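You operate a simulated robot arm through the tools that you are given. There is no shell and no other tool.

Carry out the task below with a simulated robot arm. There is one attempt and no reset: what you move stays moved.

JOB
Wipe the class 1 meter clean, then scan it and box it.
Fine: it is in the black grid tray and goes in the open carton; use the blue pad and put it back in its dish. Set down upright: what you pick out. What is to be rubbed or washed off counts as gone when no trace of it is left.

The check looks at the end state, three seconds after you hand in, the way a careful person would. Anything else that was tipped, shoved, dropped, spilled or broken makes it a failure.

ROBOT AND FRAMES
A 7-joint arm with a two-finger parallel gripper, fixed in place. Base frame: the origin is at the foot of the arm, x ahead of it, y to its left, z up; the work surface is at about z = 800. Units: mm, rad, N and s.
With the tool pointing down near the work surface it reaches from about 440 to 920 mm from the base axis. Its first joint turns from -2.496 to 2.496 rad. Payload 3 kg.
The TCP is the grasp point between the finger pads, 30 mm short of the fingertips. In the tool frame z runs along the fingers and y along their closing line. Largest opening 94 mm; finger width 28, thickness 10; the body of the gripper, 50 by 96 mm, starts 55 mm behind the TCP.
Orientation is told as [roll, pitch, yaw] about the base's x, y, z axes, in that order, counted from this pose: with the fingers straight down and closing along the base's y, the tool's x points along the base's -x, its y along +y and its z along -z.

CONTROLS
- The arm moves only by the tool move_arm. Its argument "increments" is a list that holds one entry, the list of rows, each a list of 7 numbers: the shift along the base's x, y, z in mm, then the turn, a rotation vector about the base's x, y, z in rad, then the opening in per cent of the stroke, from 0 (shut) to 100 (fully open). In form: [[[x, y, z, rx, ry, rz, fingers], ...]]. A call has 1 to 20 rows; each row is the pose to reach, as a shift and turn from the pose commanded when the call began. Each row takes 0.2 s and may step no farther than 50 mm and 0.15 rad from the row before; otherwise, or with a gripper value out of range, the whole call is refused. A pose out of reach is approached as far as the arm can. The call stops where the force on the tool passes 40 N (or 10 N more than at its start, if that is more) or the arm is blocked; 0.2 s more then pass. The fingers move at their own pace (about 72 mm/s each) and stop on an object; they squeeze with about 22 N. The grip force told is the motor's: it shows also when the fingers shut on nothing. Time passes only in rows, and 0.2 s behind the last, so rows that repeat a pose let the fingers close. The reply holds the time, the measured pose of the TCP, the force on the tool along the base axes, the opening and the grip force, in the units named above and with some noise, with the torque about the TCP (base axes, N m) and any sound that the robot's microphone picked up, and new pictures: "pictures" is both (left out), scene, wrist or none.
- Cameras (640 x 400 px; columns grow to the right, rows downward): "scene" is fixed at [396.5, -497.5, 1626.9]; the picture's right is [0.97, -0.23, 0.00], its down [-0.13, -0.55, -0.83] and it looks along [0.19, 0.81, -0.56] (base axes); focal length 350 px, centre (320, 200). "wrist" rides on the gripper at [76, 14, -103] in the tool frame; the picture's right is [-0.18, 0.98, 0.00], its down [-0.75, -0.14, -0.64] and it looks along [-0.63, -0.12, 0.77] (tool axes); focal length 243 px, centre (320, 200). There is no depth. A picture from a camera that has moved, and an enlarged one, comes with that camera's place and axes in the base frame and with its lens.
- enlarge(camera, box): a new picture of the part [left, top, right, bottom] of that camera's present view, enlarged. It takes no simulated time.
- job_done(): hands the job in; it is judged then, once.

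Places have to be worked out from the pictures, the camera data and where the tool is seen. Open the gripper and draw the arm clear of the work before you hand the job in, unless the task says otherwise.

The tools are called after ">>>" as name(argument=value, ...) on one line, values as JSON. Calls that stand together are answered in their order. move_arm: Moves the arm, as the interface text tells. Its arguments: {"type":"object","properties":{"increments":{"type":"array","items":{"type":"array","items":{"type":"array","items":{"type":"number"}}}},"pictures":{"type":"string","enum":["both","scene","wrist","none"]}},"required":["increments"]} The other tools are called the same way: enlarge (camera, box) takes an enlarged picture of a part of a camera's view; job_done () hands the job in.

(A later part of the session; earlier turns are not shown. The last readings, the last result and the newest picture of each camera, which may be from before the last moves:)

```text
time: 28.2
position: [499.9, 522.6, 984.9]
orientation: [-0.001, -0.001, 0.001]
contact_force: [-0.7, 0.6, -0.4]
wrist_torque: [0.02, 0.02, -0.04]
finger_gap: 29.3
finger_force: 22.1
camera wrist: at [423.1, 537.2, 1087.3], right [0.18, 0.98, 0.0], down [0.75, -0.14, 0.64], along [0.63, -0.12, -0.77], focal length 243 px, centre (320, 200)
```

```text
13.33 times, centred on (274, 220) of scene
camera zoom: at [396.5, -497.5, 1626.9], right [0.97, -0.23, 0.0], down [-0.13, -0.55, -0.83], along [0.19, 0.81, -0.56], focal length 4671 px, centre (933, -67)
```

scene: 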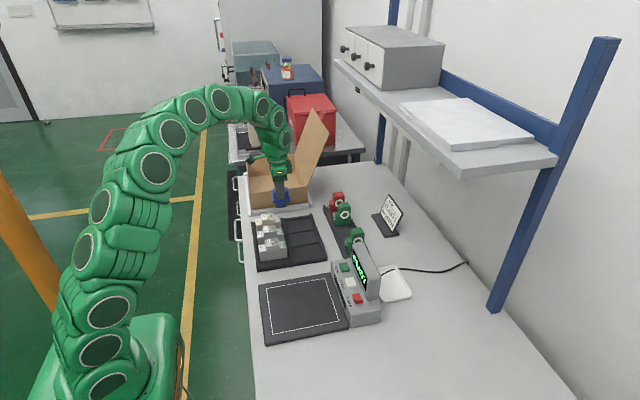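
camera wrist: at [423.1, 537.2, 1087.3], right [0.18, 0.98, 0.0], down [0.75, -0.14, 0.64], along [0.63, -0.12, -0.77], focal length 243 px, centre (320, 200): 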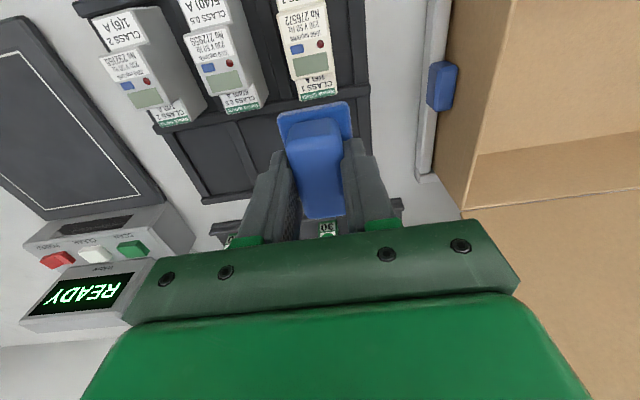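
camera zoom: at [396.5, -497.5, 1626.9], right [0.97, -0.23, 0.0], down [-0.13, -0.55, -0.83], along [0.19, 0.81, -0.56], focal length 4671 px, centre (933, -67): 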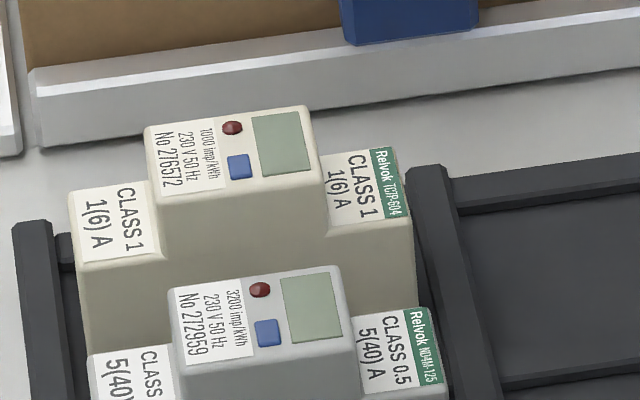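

The hump is now spotless (label, LED, key and display all clear). Before returning the pad I turn the tool to view the meter's far (+y) face for any remaining dirt.

>>> move_arm(increments=[[[-3, 9, 0, 0, 0, -0.131, 10], [-6, 18, 0, 0, 0, -0.262, 10], [-9, 27, 0, 0, 0, -0.393, 10], [-12, 36, 0, 0, 0, -0.524, 10], [-15, 45, -2, 0, 0, -0.654, 10], [-18, 54, -6, 0, 0, -0.785, 10], [-21, 63, -10, 0, 0, -0.916, 10], [-24, 72, -14, 0, 0, -1.047, 10], [-27, 81, -18, 0, 0, -1.178, 10], [-30, 90, -22, 0, 0, -1.309, 10], [-33, 99, -25, 0, 0, -1.44, 10], [-35, 105, -25, 0, 0, -1.5708, 10], [-35, 105, -25, 0, 0, -1.5708, 10]]], pictures="both")

>>> enlarge(camera="wrist", box=[240, 20, 420, 200])

```text
time: 31.0
position: [463.4, 629.2, 960.4]
orientation: [-0.001, -0.001, -1.57]
contact_force: [-0.4, 0.5, -0.1]
wrist_torque: [-0.01, -0.02, -0.01]
finger_gap: 29.0
finger_force: 21.9
camera wrist: at [478.6, 705.2, 1060.9], right [0.98, -0.18, 0.0], down [-0.14, -0.75, 0.64], along [-0.12, -0.63, -0.77], focal length 243 px, centre (320, 200)
```

scene: 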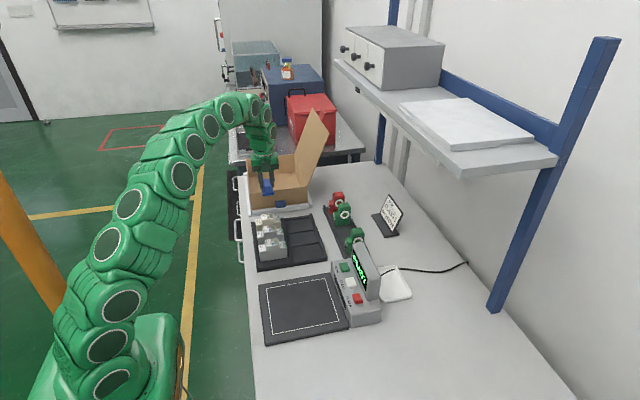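
wrist: 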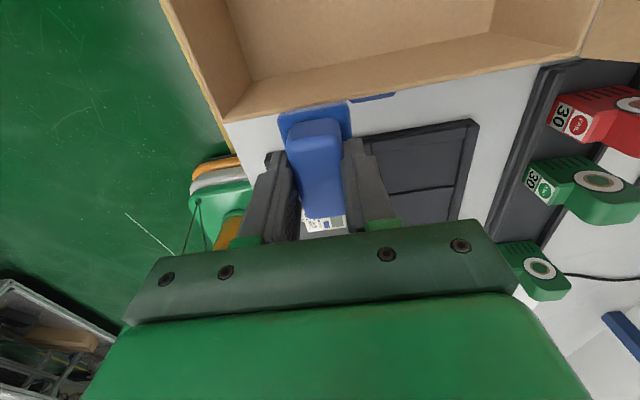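

```text
2.22 times, centred on (330, 110) of wrist
camera zoom: at [478.6, 705.2, 1060.9], right [0.98, -0.18, 0.0], down [-0.14, -0.75, 0.64], along [-0.12, -0.63, -0.77], focal length 539 px, centre (298, 400)
```

zoom: 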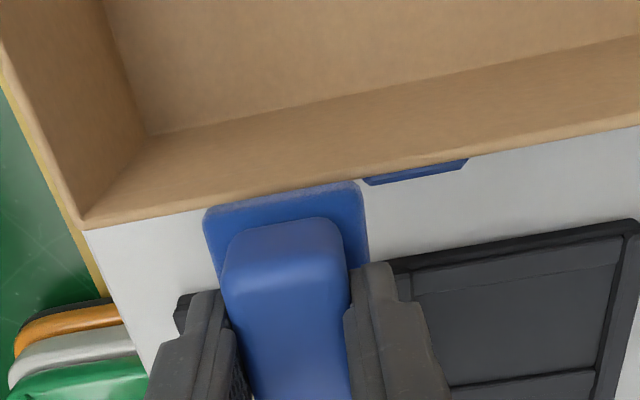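

The far face is hidden by the pad itself; I'll check it when lifting the meter. This view also locates the carton (front wall y≈656, left wall x≈404, floor ≈ z 810). I now carry the pad back over its dish.

>>> move_arm(increments=[[[30, -36, 10, 0, 0, 0, 10], [60, -71, 20, 0, 0, 0, 10], [90, -107, 30, 0, 0, 0, 10], [120, -142, 30, 0, 0, 0, 10], [150, -178, 30, 0, 0, 0, 10], [180, -213, 30, 0, 0, 0, 10], [210, -249, 30, 0, 0, 0, 10], [240, -284, 30, 0, 0, 0, 10], [275, -310, 20, 0, 0, 0, 10], [305, -336, 15, 0, 0, 0, 10], [313, -372, 10, 0, 0, 0, 10], [315.7, -408, 2, 0, 0, 0, 10], [315.7, -444.1, 0, 0, 0, 0, 10], [315.7, -444.1, 0, 0, 0, 0, 10], [315.7, -444.1, 0, 0, 0, 0, 10]]], pictures="both")

```text
time: 34.2
position: [779.7, 181.1, 959.6]
orientation: [0.001, -0.001, -1.568]
contact_force: [0.4, -0.7, -1.1]
wrist_torque: [-0.01, -0.02, 0.0]
finger_gap: 29.0
finger_force: 22.3
camera wrist: at [794.9, 257.7, 1061.4], right [0.98, -0.18, 0.0], down [-0.14, -0.75, 0.64], along [-0.12, -0.63, -0.77], focal length 243 px, centre (320, 200)
```

scene: 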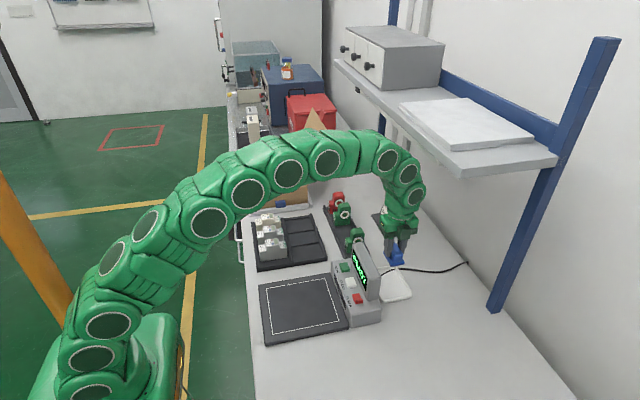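
wrist: 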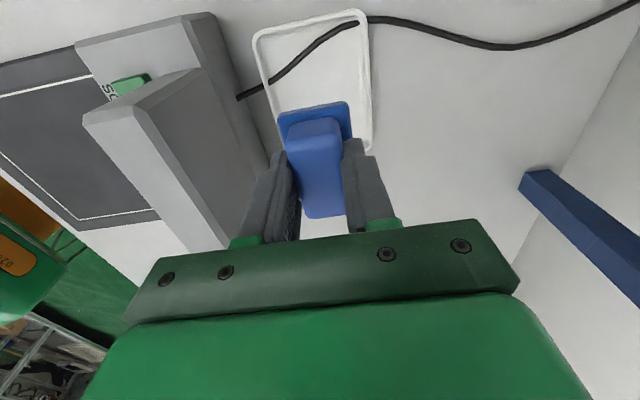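

The pad is back over the dish at its original spot. I lower it, slowly at the end.

>>> move_arm(increments=[[[0, 0, -30, 0, 0, 0, 10], [0, 0, -60, 0, 0, 0, 10], [0, 0, -85, 0, 0, 0, 10], [0, 0, -98, 0, 0, 0, 10], [0, 0, -102, 0, 0, 0, 10], [0, 0, -104, 0, 0, 0, 10]]], pictures="both")

```text
time: 35.6
position: [782.6, 182.9, 857.6]
orientation: [-0.002, 0.0, -1.57]
contact_force: [0.0, -0.6, -0.3]
wrist_torque: [-0.03, 0.0, 0.0]
finger_gap: 29.1
finger_force: 21.8
camera wrist: at [796.4, 259.7, 958.5], right [0.98, -0.18, 0.0], down [-0.14, -0.75, 0.64], along [-0.12, -0.63, -0.77], focal length 243 px, centre (320, 200)
```

scene: 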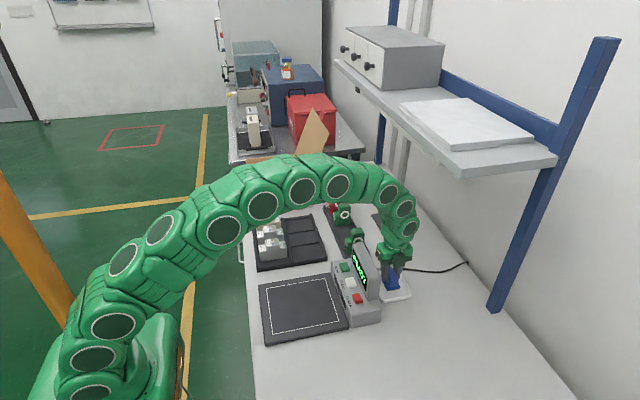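
wrist: 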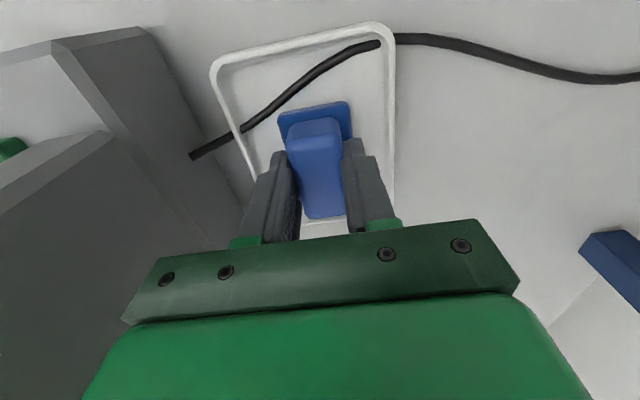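

No contact yet at TCP z≈856. I go down in 1 mm steps until the pad touches the dish.

>>> move_arm(increments=[[[0, 0, -1, 0, 0, 0, 10], [0, 0, -2, 0, 0, 0, 10], [0, 0, -2, 0, 0, 0, 10]]], pictures="none")

>>> move_arm(increments=[[[0, 0, -1, 0, 0, 0, 10], [0, 0, -1, 0, 0, 0, 10]]], pictures="none")

```text
time: 36.4
position: [780.3, 182.7, 854.4]
orientation: [0.0, -0.001, -1.571]
contact_force: [-0.3, -0.2, 0.1]
wrist_torque: [0.01, 0.02, -0.02]
finger_gap: 29.0
finger_force: 22.2
```

```text
time: 37.0
position: [779.7, 182.7, 853.8]
orientation: [0.0, 0.001, -1.572]
contact_force: [-0.2, 1.2, -0.3]
wrist_torque: [0.01, -0.04, -0.02]
finger_gap: 29.1
finger_force: 22.0
```

>>> move_arm(increments=[[[0, 0, -0.7, 0, 0, 0, 10], [0, 0, -0.7, 0, 0, 0, 10]]], pictures="none")

>>> move_arm(increments=[[[0, 0, -0.7, 0, 0, 0, 10], [0, 0, -0.7, 0, 0, 0, 10]]], pictures="none")

```text
time: 37.6
position: [780.3, 183.8, 853.6]
orientation: [0.001, 0.001, -1.57]
contact_force: [0.3, 0.3, -1.0]
wrist_torque: [-0.02, 0.01, -0.01]
finger_gap: 29.0
finger_force: 22.1
```

```text
time: 38.2
position: [780.5, 184.1, 852.1]
orientation: [0.0, 0.001, -1.569]
contact_force: [-1.3, -0.8, 5.1]
wrist_torque: [0.16, 0.03, 0.04]
finger_gap: 29.1
finger_force: 21.8
```

The pad now rests on the dish (5 N). I open the fingers, rise straight up and look.

>>> move_arm(increments=[[[0, 0, 0, 0, 0, 0, 65], [0, 0, 0, 0, 0, 0, 65], [0, 0, 0, 0, 0, 0, 65], [0, 0, 20, 0, 0, 0, 65], [0, 0, 45, 0, 0, 0, 65], [0, 0, 80, 0, 0, 0, 65], [0, 0, 108, 0, 0, 0, 65]]], pictures="both")

>>> enlarge(camera="wrist", box=[230, 0, 400, 170])

>>> enlarge(camera="scene", box=[340, 220, 440, 320])

```text
time: 39.8
position: [780.1, 182.1, 959.7]
orientation: [-0.001, -0.001, -1.571]
contact_force: [-0.2, 0.3, 0.6]
wrist_torque: [-0.03, 0.0, 0.01]
finger_gap: 61.3
finger_force: 0.0
camera wrist: at [794.5, 259.4, 1061.8], right [0.98, -0.18, 0.0], down [-0.14, -0.75, 0.64], along [-0.12, -0.63, -0.77], focal length 243 px, centre (320, 200)
```

scene: 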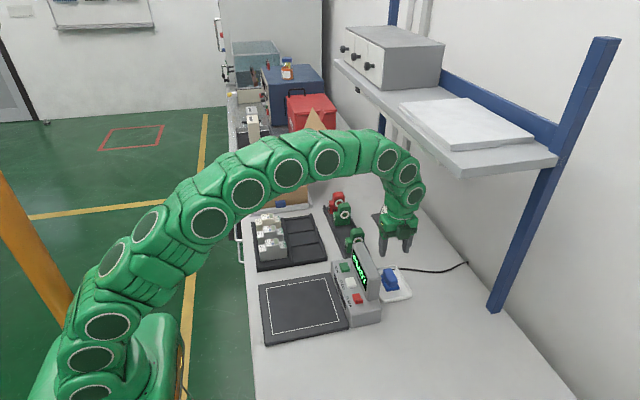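
wrist: 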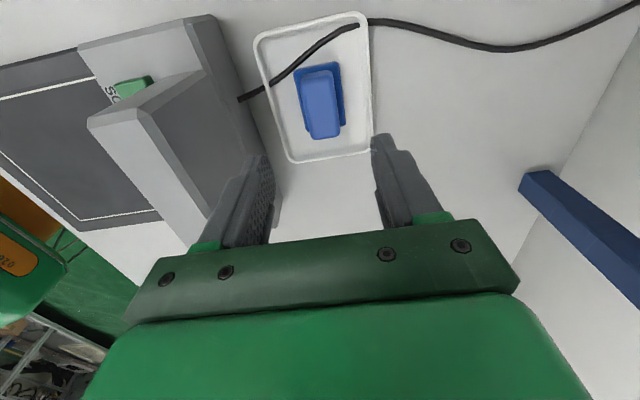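

```text
2.35 times, centred on (315, 85) of wrist
camera zoom: at [794.5, 259.4, 1061.8], right [0.98, -0.18, 0.0], down [-0.14, -0.75, 0.64], along [-0.12, -0.63, -0.77], focal length 571 px, centre (332, 471)
```

zoom: 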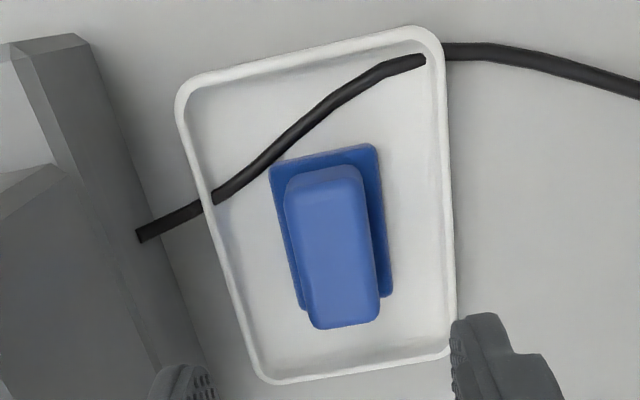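

```text
4.00 times, centred on (390, 270) of scene
camera zoom: at [396.5, -497.5, 1626.9], right [0.97, -0.23, 0.0], down [-0.13, -0.55, -0.83], along [0.19, 0.81, -0.56], focal length 1401 px, centre (40, -80)
```

zoom: 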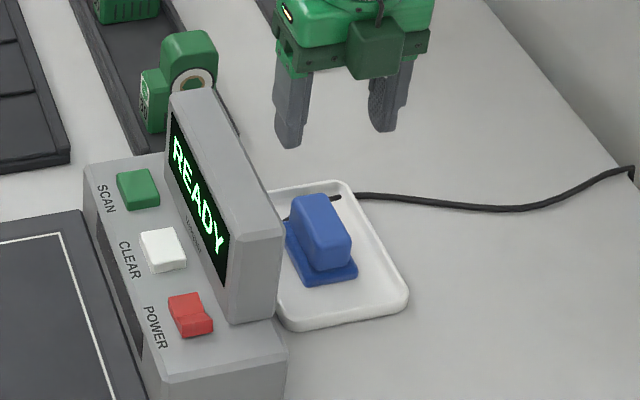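

The pad is back in its dish, away from the cord. Now I travel back over the tray with the tool at yaw 0 and fingers opened to about 60 mm, above the Class 1 meter.

>>> move_arm(increments=[[[0, 35, 7, 0, 0, 0, 64], [-2, 72, 10, 0, 0, 0.05, 64], [-10, 108, 15, 0, 0, 0.15, 64], [-40, 135, 25, 0, 0, 0.26, 64], [-75, 160, 35, 0, 0, 0.37, 64], [-112, 185, 35, 0, 0, 0.48, 64], [-150, 210, 35, 0, 0, 0.59, 64], [-188, 235, 35, 0, 0, 0.7, 64], [-225, 262, 35, 0, 0, 0.81, 64], [-262, 290, 35, 0, 0, 0.92, 64], [-298, 316, 32, 0, 0, 1.03, 64], [-331.7, 339.6, 30, 0, 0, 1.14, 64], [-331.7, 339.6, 28, 0, 0, 1.25, 64], [-331.7, 339.6, 26, 0, 0, 1.36, 64], [-331.7, 339.6, 26, 0, 0, 1.47, 64], [-331.7, 339.6, 26, 0, 0, 1.5708, 64], [-331.7, 339.6, 26, 0, 0, 1.5708, 64]]], pictures="both")

>>> enlarge(camera="wrist", box=[220, 20, 420, 200])

```text
time: 43.4
position: [449.8, 522.8, 985.2]
orientation: [0.0, 0.002, 0.001]
contact_force: [0.4, 1.0, 0.2]
wrist_torque: [-0.01, 0.0, 0.0]
finger_gap: 60.1
finger_force: 0.1
camera wrist: at [373.6, 537.7, 1088.0], right [0.18, 0.98, 0.0], down [0.75, -0.14, 0.64], along [0.63, -0.12, -0.77], focal length 243 px, centre (320, 200)
```

scene: 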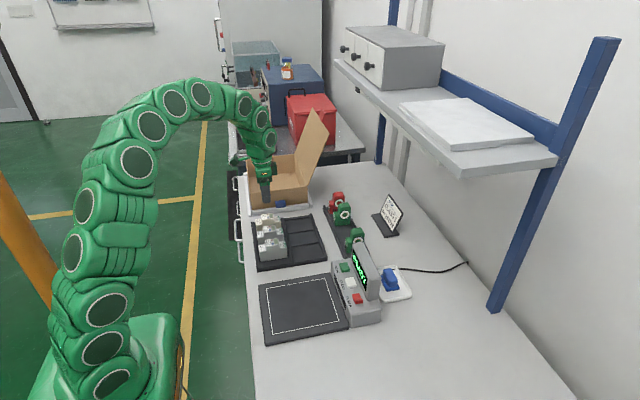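
wrist: 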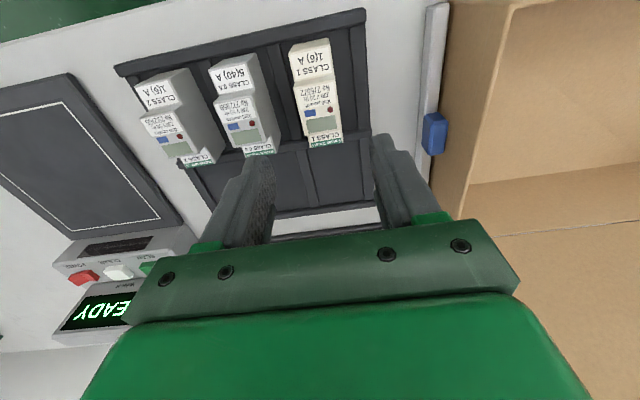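

```text
2.22 times, centred on (320, 110) of wrist
camera zoom: at [373.6, 537.7, 1088.0], right [0.18, 0.98, 0.0], down [0.75, -0.14, 0.64], along [0.63, -0.12, -0.77], focal length 539 px, centre (320, 400)
```

zoom: 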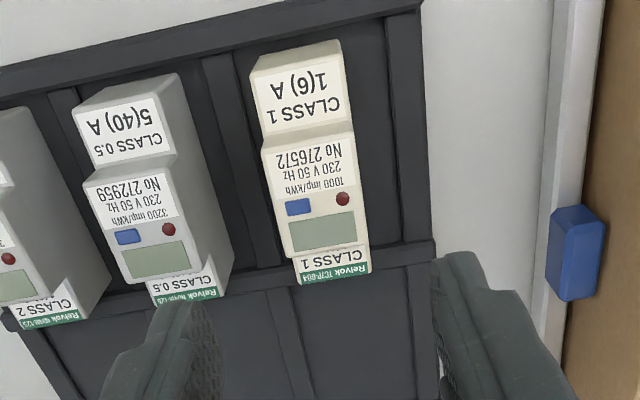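

The meter is centred under the open fingers at (449, 523). I lower to just above and check the straddle.

>>> move_arm(increments=[[[0, 0.3, -35, 0, 0, 0, 64], [0, 0.3, -65, 0, 0, 0, 64], [0, 0.3, -80, 0, 0, 0, 64], [0, 0.3, -80, 0, 0, 0, 64]]], pictures="both")

>>> enlarge(camera="wrist", box=[200, 20, 440, 260])

>>> enlarge(camera="scene", box=[240, 190, 310, 260])

```text
time: 44.4
position: [451.3, 524.1, 905.6]
orientation: [0.0, 0.0, -0.001]
contact_force: [0.0, -0.6, 0.0]
wrist_torque: [-0.01, -0.03, -0.02]
finger_gap: 60.5
finger_force: 0.1
camera wrist: at [374.1, 538.9, 1007.9], right [0.18, 0.98, 0.0], down [0.75, -0.14, 0.64], along [0.63, -0.12, -0.77], focal length 243 px, centre (320, 200)
```

scene: 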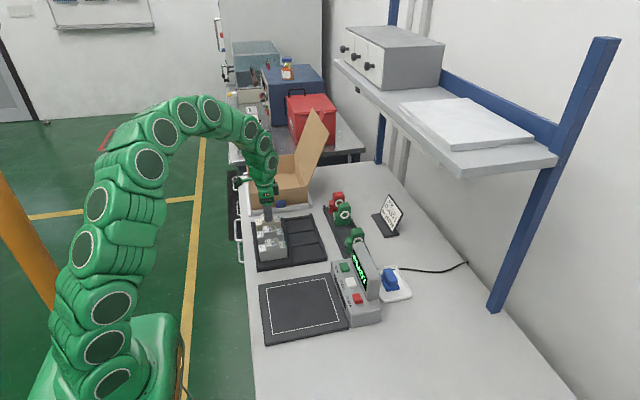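
wrist: 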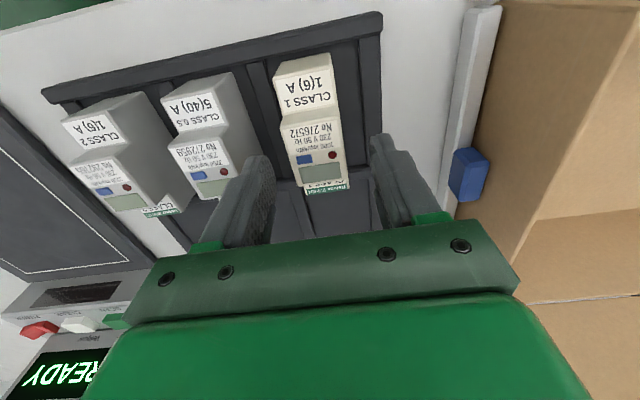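

```text
1.67 times, centred on (320, 140) of wrist
camera zoom: at [374.1, 538.9, 1007.9], right [0.18, 0.98, 0.0], down [0.75, -0.14, 0.64], along [0.63, -0.12, -0.77], focal length 404 px, centre (320, 300)
```

zoom: 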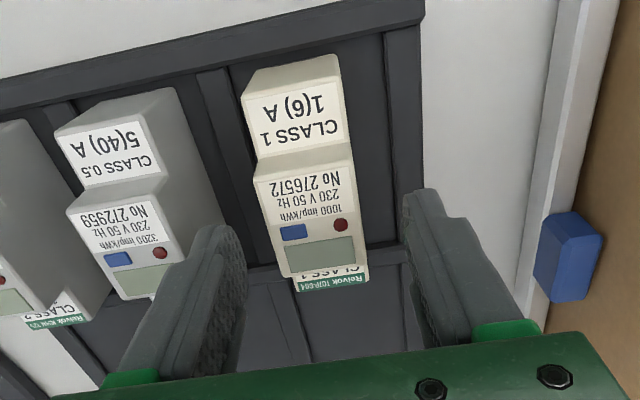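

```text
5.71 times, centred on (275, 225) of scene
camera zoom: at [396.5, -497.5, 1626.9], right [0.97, -0.23, 0.0], down [-0.13, -0.55, -0.83], along [0.19, 0.81, -0.56], focal length 2002 px, centre (577, 57)
```

zoom: 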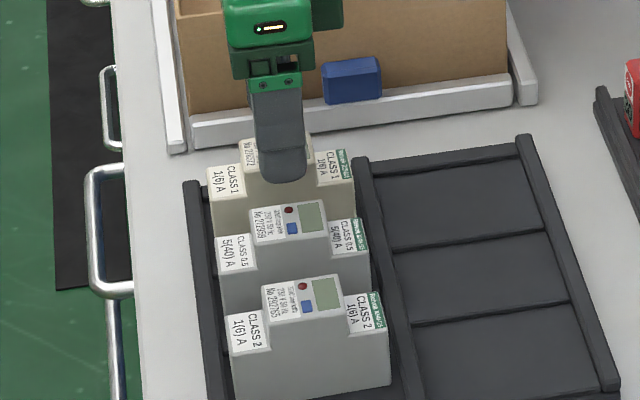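

Fingers straddle the meter with clearance to the neighbour. I lower to TCP z≈858 and close gently on the body.

>>> move_arm(increments=[[[0, 0, -12, 0, 0, 0, 64], [0, 0, -24, 0, 0, 0, 64], [0, 0, -36, 0, 0, 0, 64], [0, 0, -47, 0, 0, 0, 64], [0, 0, -47, 0, 0, 0, 64], [0, 0, -47, 0, 0, 0, 50], [0, 0, -47, 0, 0, 0, 40], [0, 0, -47, 0, 0, 0, 20], [0, 0, -47, 0, 0, 0, 20], [0, 0, -47, 0, 0, 0, 20]]], pictures="both")

>>> enlarge(camera="scene", box=[240, 190, 310, 260])

```text
time: 46.6
position: [448.8, 524.6, 857.9]
orientation: [-0.002, 0.0, 0.0]
contact_force: [-0.3, 0.2, -0.2]
wrist_torque: [0.0, -0.04, 0.01]
finger_gap: 40.5
finger_force: 22.1
camera wrist: at [373.0, 539.0, 960.1], right [0.18, 0.98, 0.0], down [0.75, -0.14, 0.64], along [0.63, -0.12, -0.77], focal length 243 px, centre (320, 200)
```

scene: 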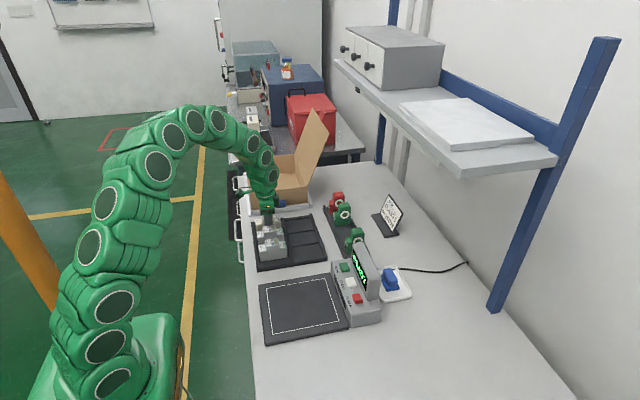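
wrist: 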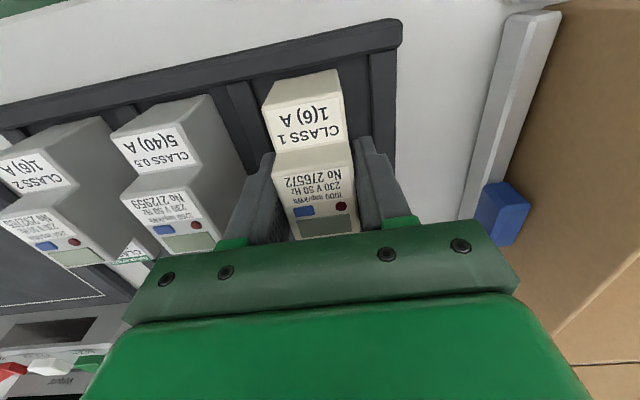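

```text
5.71 times, centred on (275, 225) of scene
camera zoom: at [396.5, -497.5, 1626.9], right [0.97, -0.23, 0.0], down [-0.13, -0.55, -0.83], along [0.19, 0.81, -0.56], focal length 2002 px, centre (577, 57)
```

zoom: 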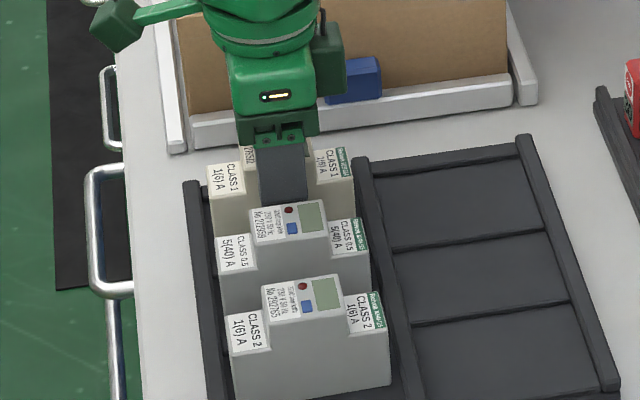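

The meter is gripped (40.5 mm, 22 N). I lift it straight up out of the tray.

>>> move_arm(increments=[[[0, 0, 8, 0, 0, 0, 20], [0, 0, 25, 0, 0, 0, 20], [0, 0, 50, 0, 0, 0, 20], [0, 0, 80, 0, 0, 0, 20], [0, 0, 110, 0, 0, 0, 20], [0, 0, 140, 0, 0, 0, 20]]], pictures="both")

>>> enlarge(camera="scene", box=[230, 150, 320, 260])

```text
time: 48.0
position: [447.1, 524.5, 1000.6]
orientation: [-0.002, -0.002, -0.002]
contact_force: [-0.7, -0.1, -2.1]
wrist_torque: [-0.02, 0.01, 0.0]
finger_gap: 40.4
finger_force: 21.5
camera wrist: at [371.8, 539.2, 1101.9], right [0.18, 0.98, 0.0], down [0.75, -0.14, 0.64], along [0.63, -0.12, -0.77], focal length 243 px, centre (320, 200)
```

scene: 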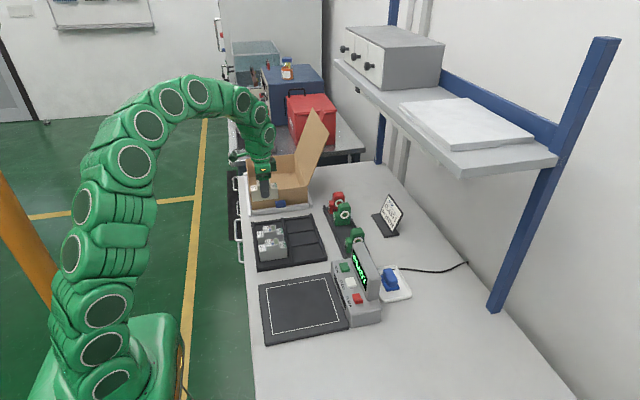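
wrist: 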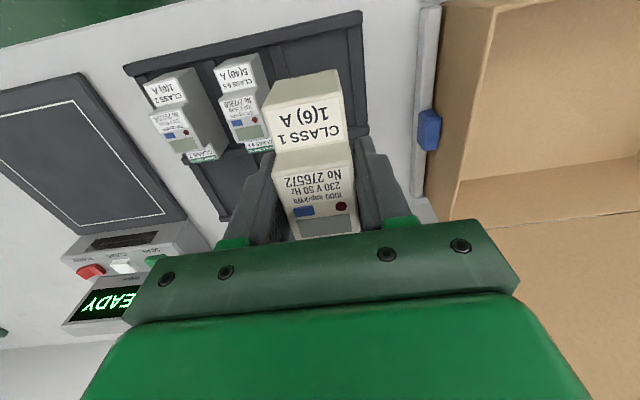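

```text
3.64 times, centred on (275, 205) of scene
camera zoom: at [396.5, -497.5, 1626.9], right [0.97, -0.23, 0.0], down [-0.13, -0.55, -0.83], along [0.19, 0.81, -0.56], focal length 1274 px, centre (484, 182)
```

zoom: 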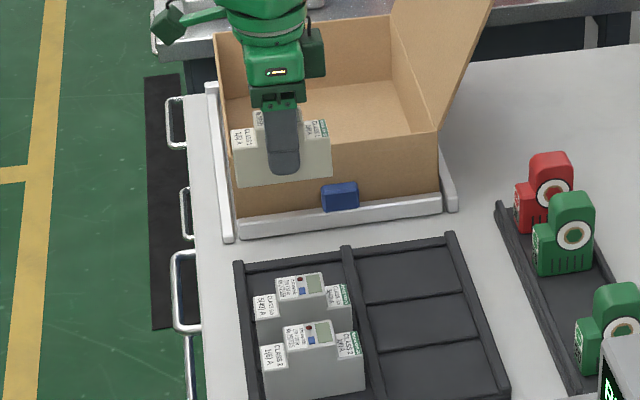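

The meter hangs upright and clean; the other two stayed in place. I carry it over the tray to above the scan plate's white frame, about (510, 168).

>>> move_arm(increments=[[[6, -36, 0, 0, 0, 0, 20], [12, -72, 0, 0, 0, 0, 20], [18, -108, 0, 0, 0, 0, 20], [24, -144, 0, 0, 0, 0, 20], [30, -180, 0, 0, 0, 0, 20], [37, -216, -10, 0, 0, 0, 20], [43, -252, -25, 0, 0, 0, 20], [49, -288, -40, 0, 0, 0, 20], [55, -322, -55, 0, 0, 0, 20], [61, -354.8, -68, 0, 0, 0, 20], [61, -354.8, -68, 0, 0, 0, 20]]], pictures="both")

>>> enlarge(camera="scene", box=[240, 210, 400, 350])

```text
time: 50.4
position: [508.7, 167.2, 928.4]
orientation: [0.001, 0.0, 0.003]
contact_force: [0.2, -1.4, -1.7]
wrist_torque: [-0.02, -0.01, -0.01]
finger_gap: 40.2
finger_force: 21.7
camera wrist: at [433.3, 181.7, 1031.0], right [0.18, 0.98, 0.0], down [0.75, -0.14, 0.64], along [0.63, -0.12, -0.77], focal length 243 px, centre (320, 200)
```

scene: 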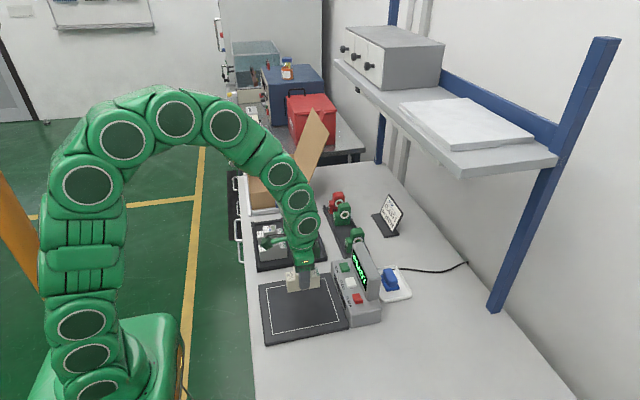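
wrist: 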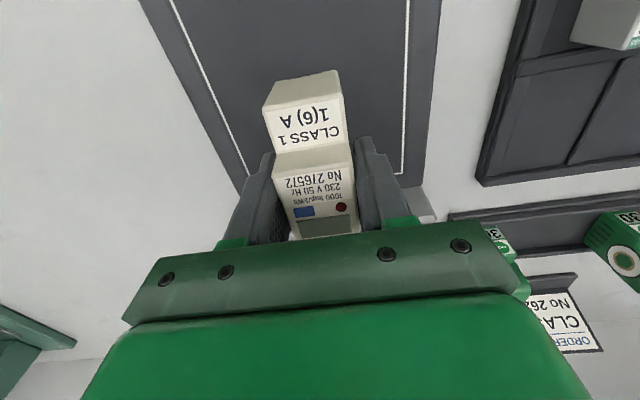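

```text
2.86 times, centred on (320, 280) of scene
camera zoom: at [396.5, -497.5, 1626.9], right [0.97, -0.23, 0.0], down [-0.13, -0.55, -0.83], along [0.19, 0.81, -0.56], focal length 1001 px, centre (320, -29)
```

zoom: 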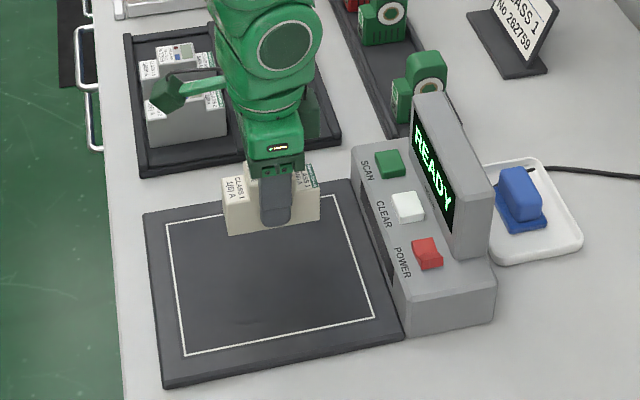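

The frame spans y≈78–243 and x≈411–595, so I aim for its middle (504, 162) and lower the meter towards the plate.

>>> move_arm(increments=[[[-6, -6, -20, 0, 0, 0, 20], [-6, -6, -40, 0, 0, 0, 20], [-6, -6, -52, 0, 0, 0, 20], [-6, -6, -60, 0, 0, 0, 20], [-6, -6, -60, 0, 0, 0, 20]]], pictures="scene")

>>> enlarge(camera="scene", box=[250, 250, 350, 350])

```text
time: 51.6
position: [504.3, 164.6, 871.2]
orientation: [0.0, 0.0, 0.003]
contact_force: [-0.1, 0.5, -1.9]
wrist_torque: [0.01, 0.03, -0.01]
finger_gap: 40.4
finger_force: 22.0
```

scene: 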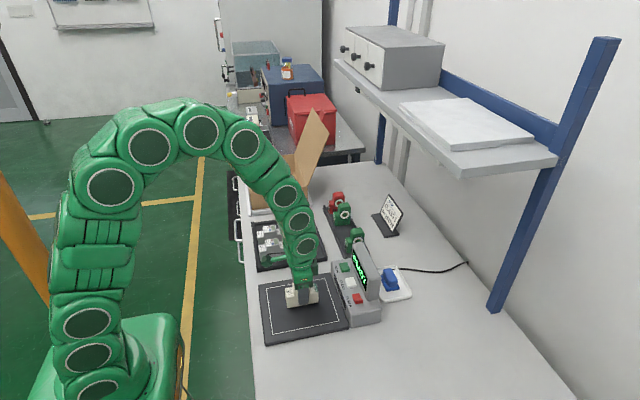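

```text
4.00 times, centred on (300, 300) of scene
camera zoom: at [396.5, -497.5, 1626.9], right [0.97, -0.23, 0.0], down [-0.13, -0.55, -0.83], along [0.19, 0.81, -0.56], focal length 1401 px, centre (400, -200)
```

zoom: 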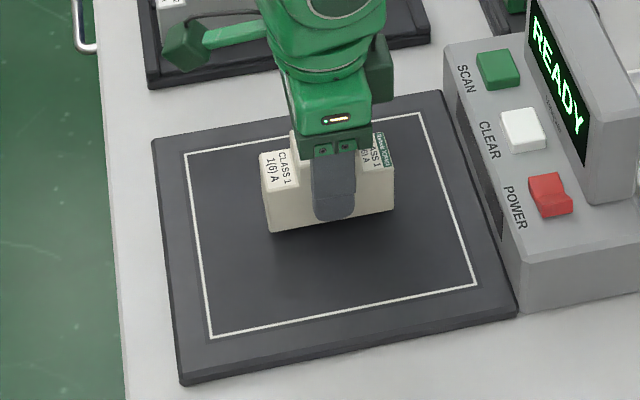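

The meter is a few millimetres above the plate inside the frame. I step down 1 mm at a time until it touches.

>>> move_arm(increments=[[[0, 0, -1, 0, 0, 0, 20], [0, 0, -2, 0, 0, 0, 20], [0, 0, -3, 0, 0, 0, 20], [0, 0, -3, 0, 0, 0, 20]]], pictures="none")

```text
time: 52.6
position: [503.4, 162.1, 866.6]
orientation: [0.0, -0.001, 0.001]
contact_force: [0.1, -0.2, -1.5]
wrist_torque: [-0.01, -0.01, 0.03]
finger_gap: 40.1
finger_force: 21.9
```

Still hanging free (−1.5 N is its weight). I continue downward in small steps.

>>> move_arm(increments=[[[0, 0, -1, 0, 0, 0, 20], [0, 0, -2, 0, 0, 0, 20], [0, 0, -2, 0, 0, 0, 20]]], pictures="none")

>>> move_arm(increments=[[[0, 0, -1, 0, 0, 0, 20], [0, 0, -2, 0, 0, 0, 20], [0, 0, -2, 0, 0, 0, 20]]], pictures="none")

```text
time: 53.4
position: [504.8, 164.1, 865.9]
orientation: [0.001, 0.0, 0.002]
contact_force: [-0.5, 0.3, -1.3]
wrist_torque: [0.02, 0.0, -0.02]
finger_gap: 40.3
finger_force: 21.6
```

```text
time: 54.2
position: [503.9, 163.2, 863.5]
orientation: [0.001, -0.001, 0.001]
contact_force: [-0.1, 0.0, -2.2]
wrist_torque: [0.01, -0.02, 0.0]
finger_gap: 40.5
finger_force: 21.1
```

Still no contact at commanded z 863. I keep stepping down.

>>> move_arm(increments=[[[0, 0, -1, 0, 0, 0, 20], [0, 0, -1, 0, 0, 0, 20]]], pictures="none")

>>> move_arm(increments=[[[0, 0, -1, 0, 0, 0, 20], [0, 0, -1, 0, 0, 0, 20]]], pictures="none")

```text
time: 54.8
position: [504.2, 161.7, 862.5]
orientation: [-0.001, -0.001, 0.0]
contact_force: [0.4, 0.2, -1.0]
wrist_torque: [-0.01, -0.04, 0.03]
finger_gap: 40.4
finger_force: 22.0
```

```text
time: 55.4
position: [504.8, 162.6, 863.3]
orientation: [0.0, 0.0, 0.001]
contact_force: [-0.6, 0.6, -2.7]
wrist_torque: [0.01, 0.0, 0.02]
finger_gap: 40.3
finger_force: 21.7
```

No contact yet at commanded z 861. I go on in 1 mm steps.

>>> move_arm(increments=[[[0, 0, -1, 0, 0, 0, 20], [0, 0, -1, 0, 0, 0, 20]]], pictures="none")

>>> move_arm(increments=[[[0, 0, -1, 0, 0, 0, 20], [0, 0, -1, 0, 0, 0, 20]]], pictures="scene")

>>> enlarge(camera="scene", box=[270, 260, 340, 330])

```text
time: 56.0
position: [504.2, 163.8, 860.0]
orientation: [0.0, 0.001, 0.001]
contact_force: [1.1, -0.4, -1.4]
wrist_torque: [0.0, -0.02, 0.01]
finger_gap: 40.2
finger_force: 22.2
```

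```text
time: 56.6
position: [504.7, 163.1, 859.3]
orientation: [0.001, 0.001, 0.001]
contact_force: [-4.6, -1.7, 19.5]
wrist_torque: [0.01, -0.01, -0.02]
finger_gap: 40.6
finger_force: 21.8
```

scene: 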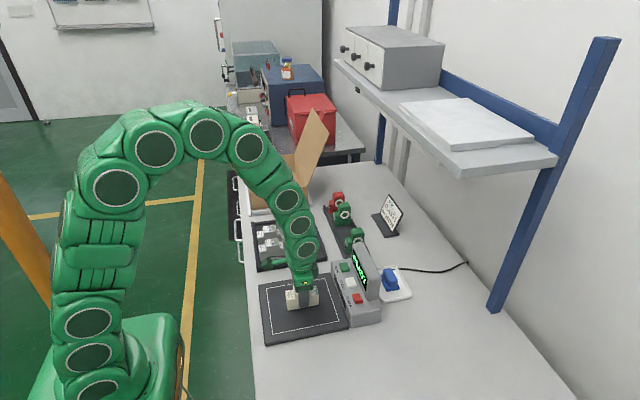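

```text
5.71 times, centred on (305, 295) of scene
camera zoom: at [396.5, -497.5, 1626.9], right [0.97, -0.23, 0.0], down [-0.13, -0.55, -0.83], along [0.19, 0.81, -0.56], focal length 2002 px, centre (406, -343)
```

zoom: 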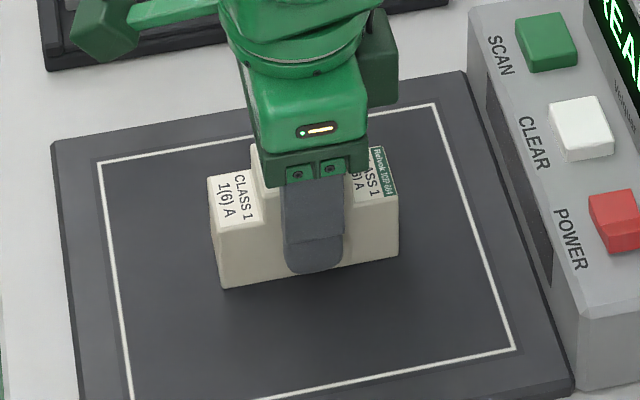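

The meter stands on the plate (19 N at commanded 859). I ease off a little, open the fingers, rise clear and look.

>>> move_arm(increments=[[[0, 0, 0.7, 0, 0, 0, 20], [0, 0, 0.7, 0, 0, 0, 50], [0, 0, 0.7, 0, 0, 0, 64], [0, 0, 0.7, 0, 0, 0, 64], [0, 0, 0.7, 0, 0, 0, 64], [0, 0, 20, 0, 0, 0, 64], [0, 0, 50, 0, 0, 0, 64], [0, 0, 85, 0, 0, 0, 64], [0, 0, 110, 0, 0, 0, 64]]], pictures="both")

>>> enlarge(camera="scene", box=[250, 240, 390, 350])

>>> enlarge(camera="wrist", box=[220, 20, 420, 200])

```text
time: 58.6
position: [506.2, 164.0, 968.4]
orientation: [0.0, -0.001, 0.0]
contact_force: [-0.3, 0.1, 0.1]
wrist_torque: [-0.01, 0.01, 0.01]
finger_gap: 60.2
finger_force: 0.1
camera wrist: at [429.4, 179.3, 1070.6], right [0.18, 0.98, 0.0], down [0.75, -0.14, 0.64], along [0.63, -0.12, -0.77], focal length 243 px, centre (320, 200)
```

scene: 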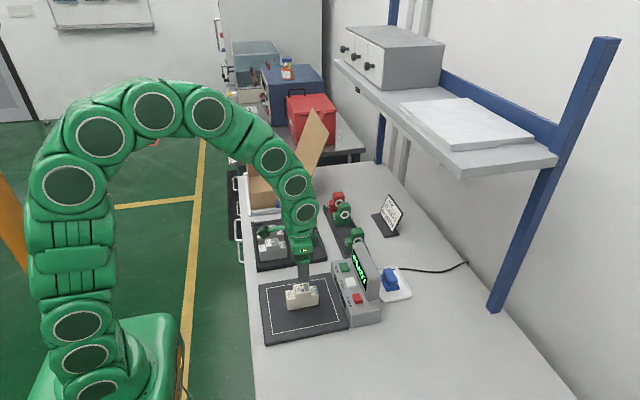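
wrist: 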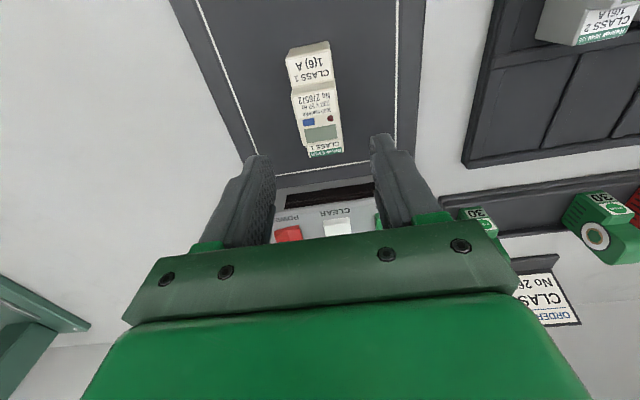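

```text
3.64 times, centred on (320, 295) of scene
camera zoom: at [396.5, -497.5, 1626.9], right [0.97, -0.23, 0.0], down [-0.13, -0.55, -0.83], along [0.19, 0.81, -0.56], focal length 1274 px, centre (320, -146)
```

zoom: 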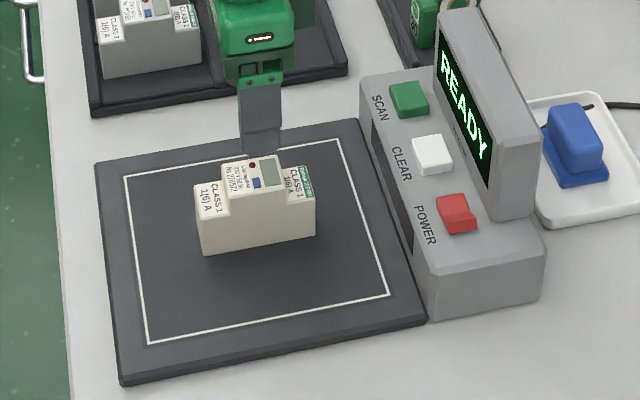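

```text
2.22 times, centred on (320, 110) of wrist
camera zoom: at [429.4, 179.3, 1070.6], right [0.18, 0.98, 0.0], down [0.75, -0.14, 0.64], along [0.63, -0.12, -0.77], focal length 539 px, centre (320, 400)
```

zoom: 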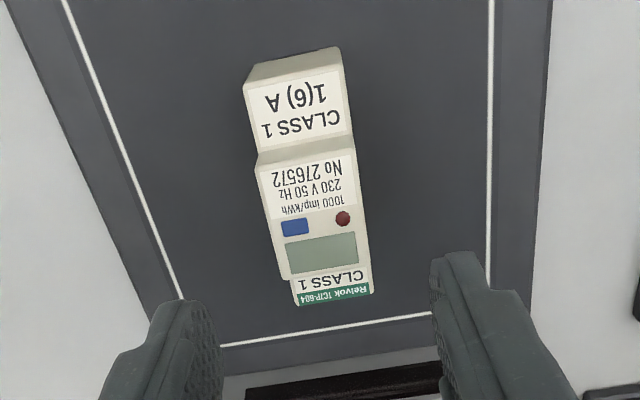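

The meter stands upright inside the frame and the display reads READY. I move so that the wrist camera looks at the SCAN button between the fingers.

>>> move_arm(increments=[[[7, 26, 10, 0, 0, 0, 80], [14, 52, 20, 0, 0, 0, 100], [26, 78, 31, 0, 0, 0, 100], [26, 78, 31, 0, 0, 0, 100]]], pictures="both")

>>> enlarge(camera="wrist", box=[200, 100, 440, 250])

```text
time: 59.6
position: [528.8, 242.7, 1001.7]
orientation: [0.002, -0.001, 0.002]
contact_force: [-0.4, 0.0, 0.5]
wrist_torque: [-0.01, -0.01, 0.02]
finger_gap: 94.4
finger_force: 0.0
camera wrist: at [453.1, 257.8, 1103.9], right [0.18, 0.98, 0.0], down [0.75, -0.14, 0.64], along [0.63, -0.12, -0.77], focal length 243 px, centre (320, 200)
```

scene: 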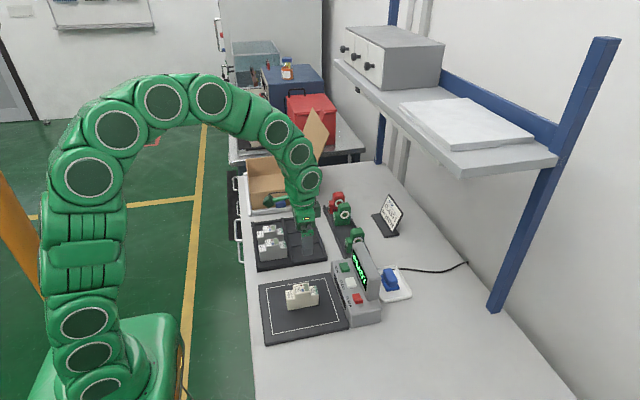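
wrist: 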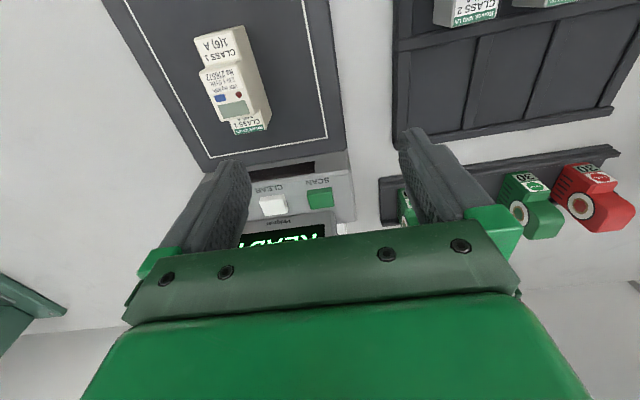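

```text
2.67 times, centred on (320, 175) of wrist
camera zoom: at [453.1, 257.8, 1103.9], right [0.18, 0.98, 0.0], down [0.75, -0.14, 0.64], along [0.63, -0.12, -0.77], focal length 647 px, centre (320, 267)
```

zoom: 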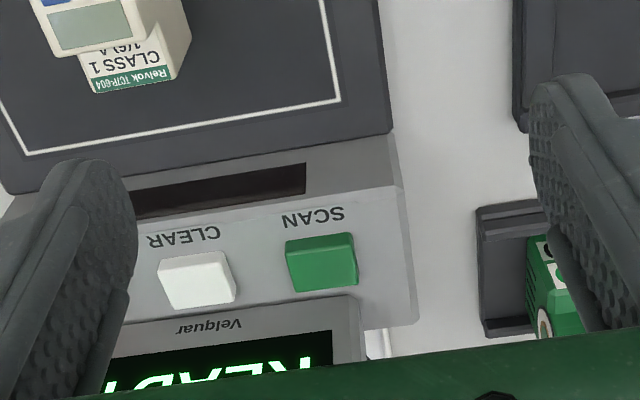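

The SCAN button centre works out at about (648, 222), top z≈865, with the display's front at x≈680. I close the fingers and move above the button.

>>> move_arm(increments=[[[20, -3, 0, 0, 0, 0, 40], [45, -7, 0, 0, 0, 0, 0], [80, -12, 0, 0, 0, 0, 0], [115.5, -18, 0, 0, 0, 0, 0], [115.5, -18, -30, 0, 0, 0, 0], [115.5, -18, -60, 0, 0, 0, 0], [115.5, -18, -80, 0, 0, 0, 0], [115.5, -18, -80, 0, 0, 0, 0]]], pictures="both")

>>> enlarge(camera="scene", box=[300, 210, 420, 320])

>>> enlarge(camera="wrist", box=[200, 100, 440, 250])

```text
time: 61.4
position: [647.0, 222.8, 921.4]
orientation: [0.001, -0.001, 0.001]
contact_force: [0.0, 0.5, 0.7]
wrist_torque: [0.0, -0.03, -0.01]
finger_gap: 0.0
finger_force: 21.8
camera wrist: at [571.0, 237.0, 1023.1], right [0.18, 0.98, 0.0], down [0.75, -0.14, 0.64], along [0.63, -0.12, -0.77], focal length 243 px, centre (320, 200)
```

scene: 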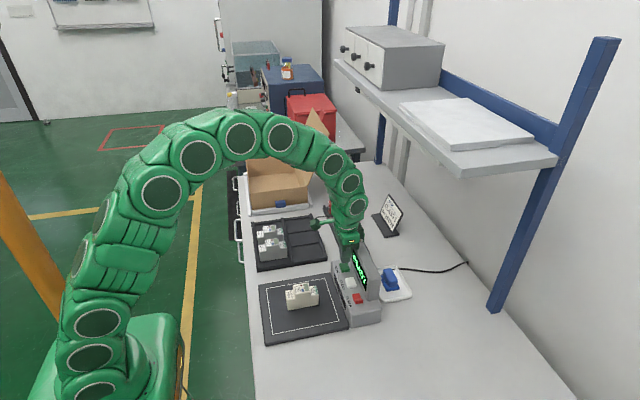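
wrist: 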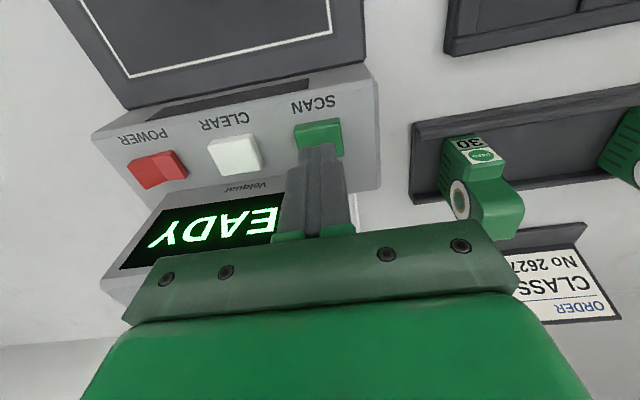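

```text
3.64 times, centred on (360, 265) of scene
camera zoom: at [396.5, -497.5, 1626.9], right [0.97, -0.23, 0.0], down [-0.13, -0.55, -0.83], along [0.19, 0.81, -0.56], focal length 1274 px, centre (174, -36)
```

zoom: 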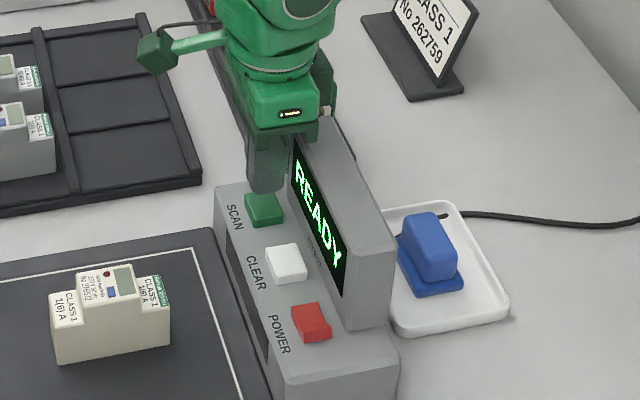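

```text
2.67 times, centred on (320, 175) of wrist
camera zoom: at [571.0, 237.0, 1023.1], right [0.18, 0.98, 0.0], down [0.75, -0.14, 0.64], along [0.63, -0.12, -0.77], focal length 647 px, centre (320, 267)
```

zoom: 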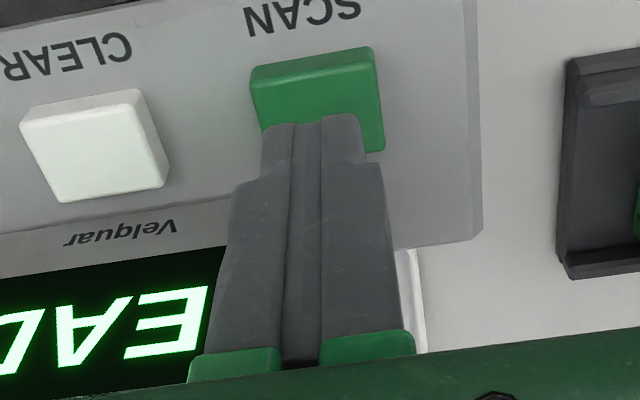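

The closed fingertips are right above the SCAN button. I lower to a few millimetres over it, then step down to press.

>>> move_arm(increments=[[[1, 0.5, -8, 0, 0, 0, 0], [1, 0.5, -16, 0, 0, 0, 0], [1, 0.5, -20, 0, 0, 0, 0], [1, 0.5, -20, 0, 0, 0, 0]]], pictures="scene")

>>> enlarge(camera="scene", box=[310, 220, 400, 310])

```text
time: 62.4
position: [646.1, 223.0, 901.8]
orientation: [0.0, 0.001, 0.002]
contact_force: [1.0, -0.8, 0.5]
wrist_torque: [0.01, -0.01, -0.01]
finger_gap: 0.1
finger_force: 22.0
```

scene: 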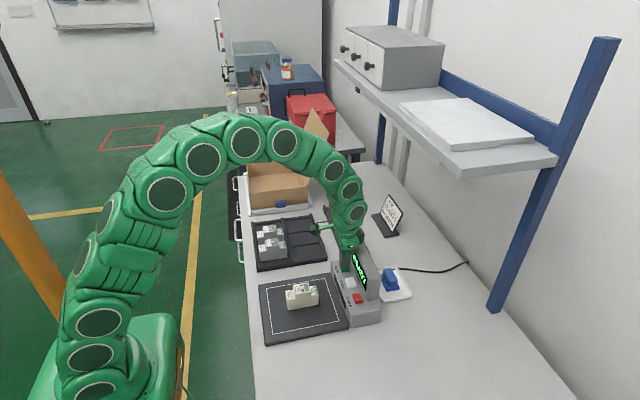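

```text
4.44 times, centred on (355, 265) of scene
camera zoom: at [396.5, -497.5, 1626.9], right [0.97, -0.23, 0.0], down [-0.13, -0.55, -0.83], along [0.19, 0.81, -0.56], focal length 1557 px, centre (164, -89)
```

zoom: 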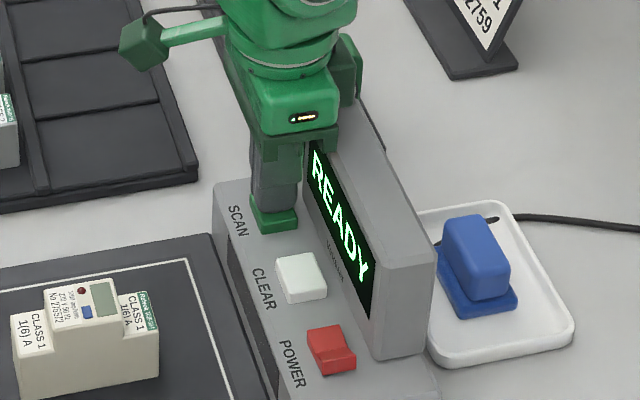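

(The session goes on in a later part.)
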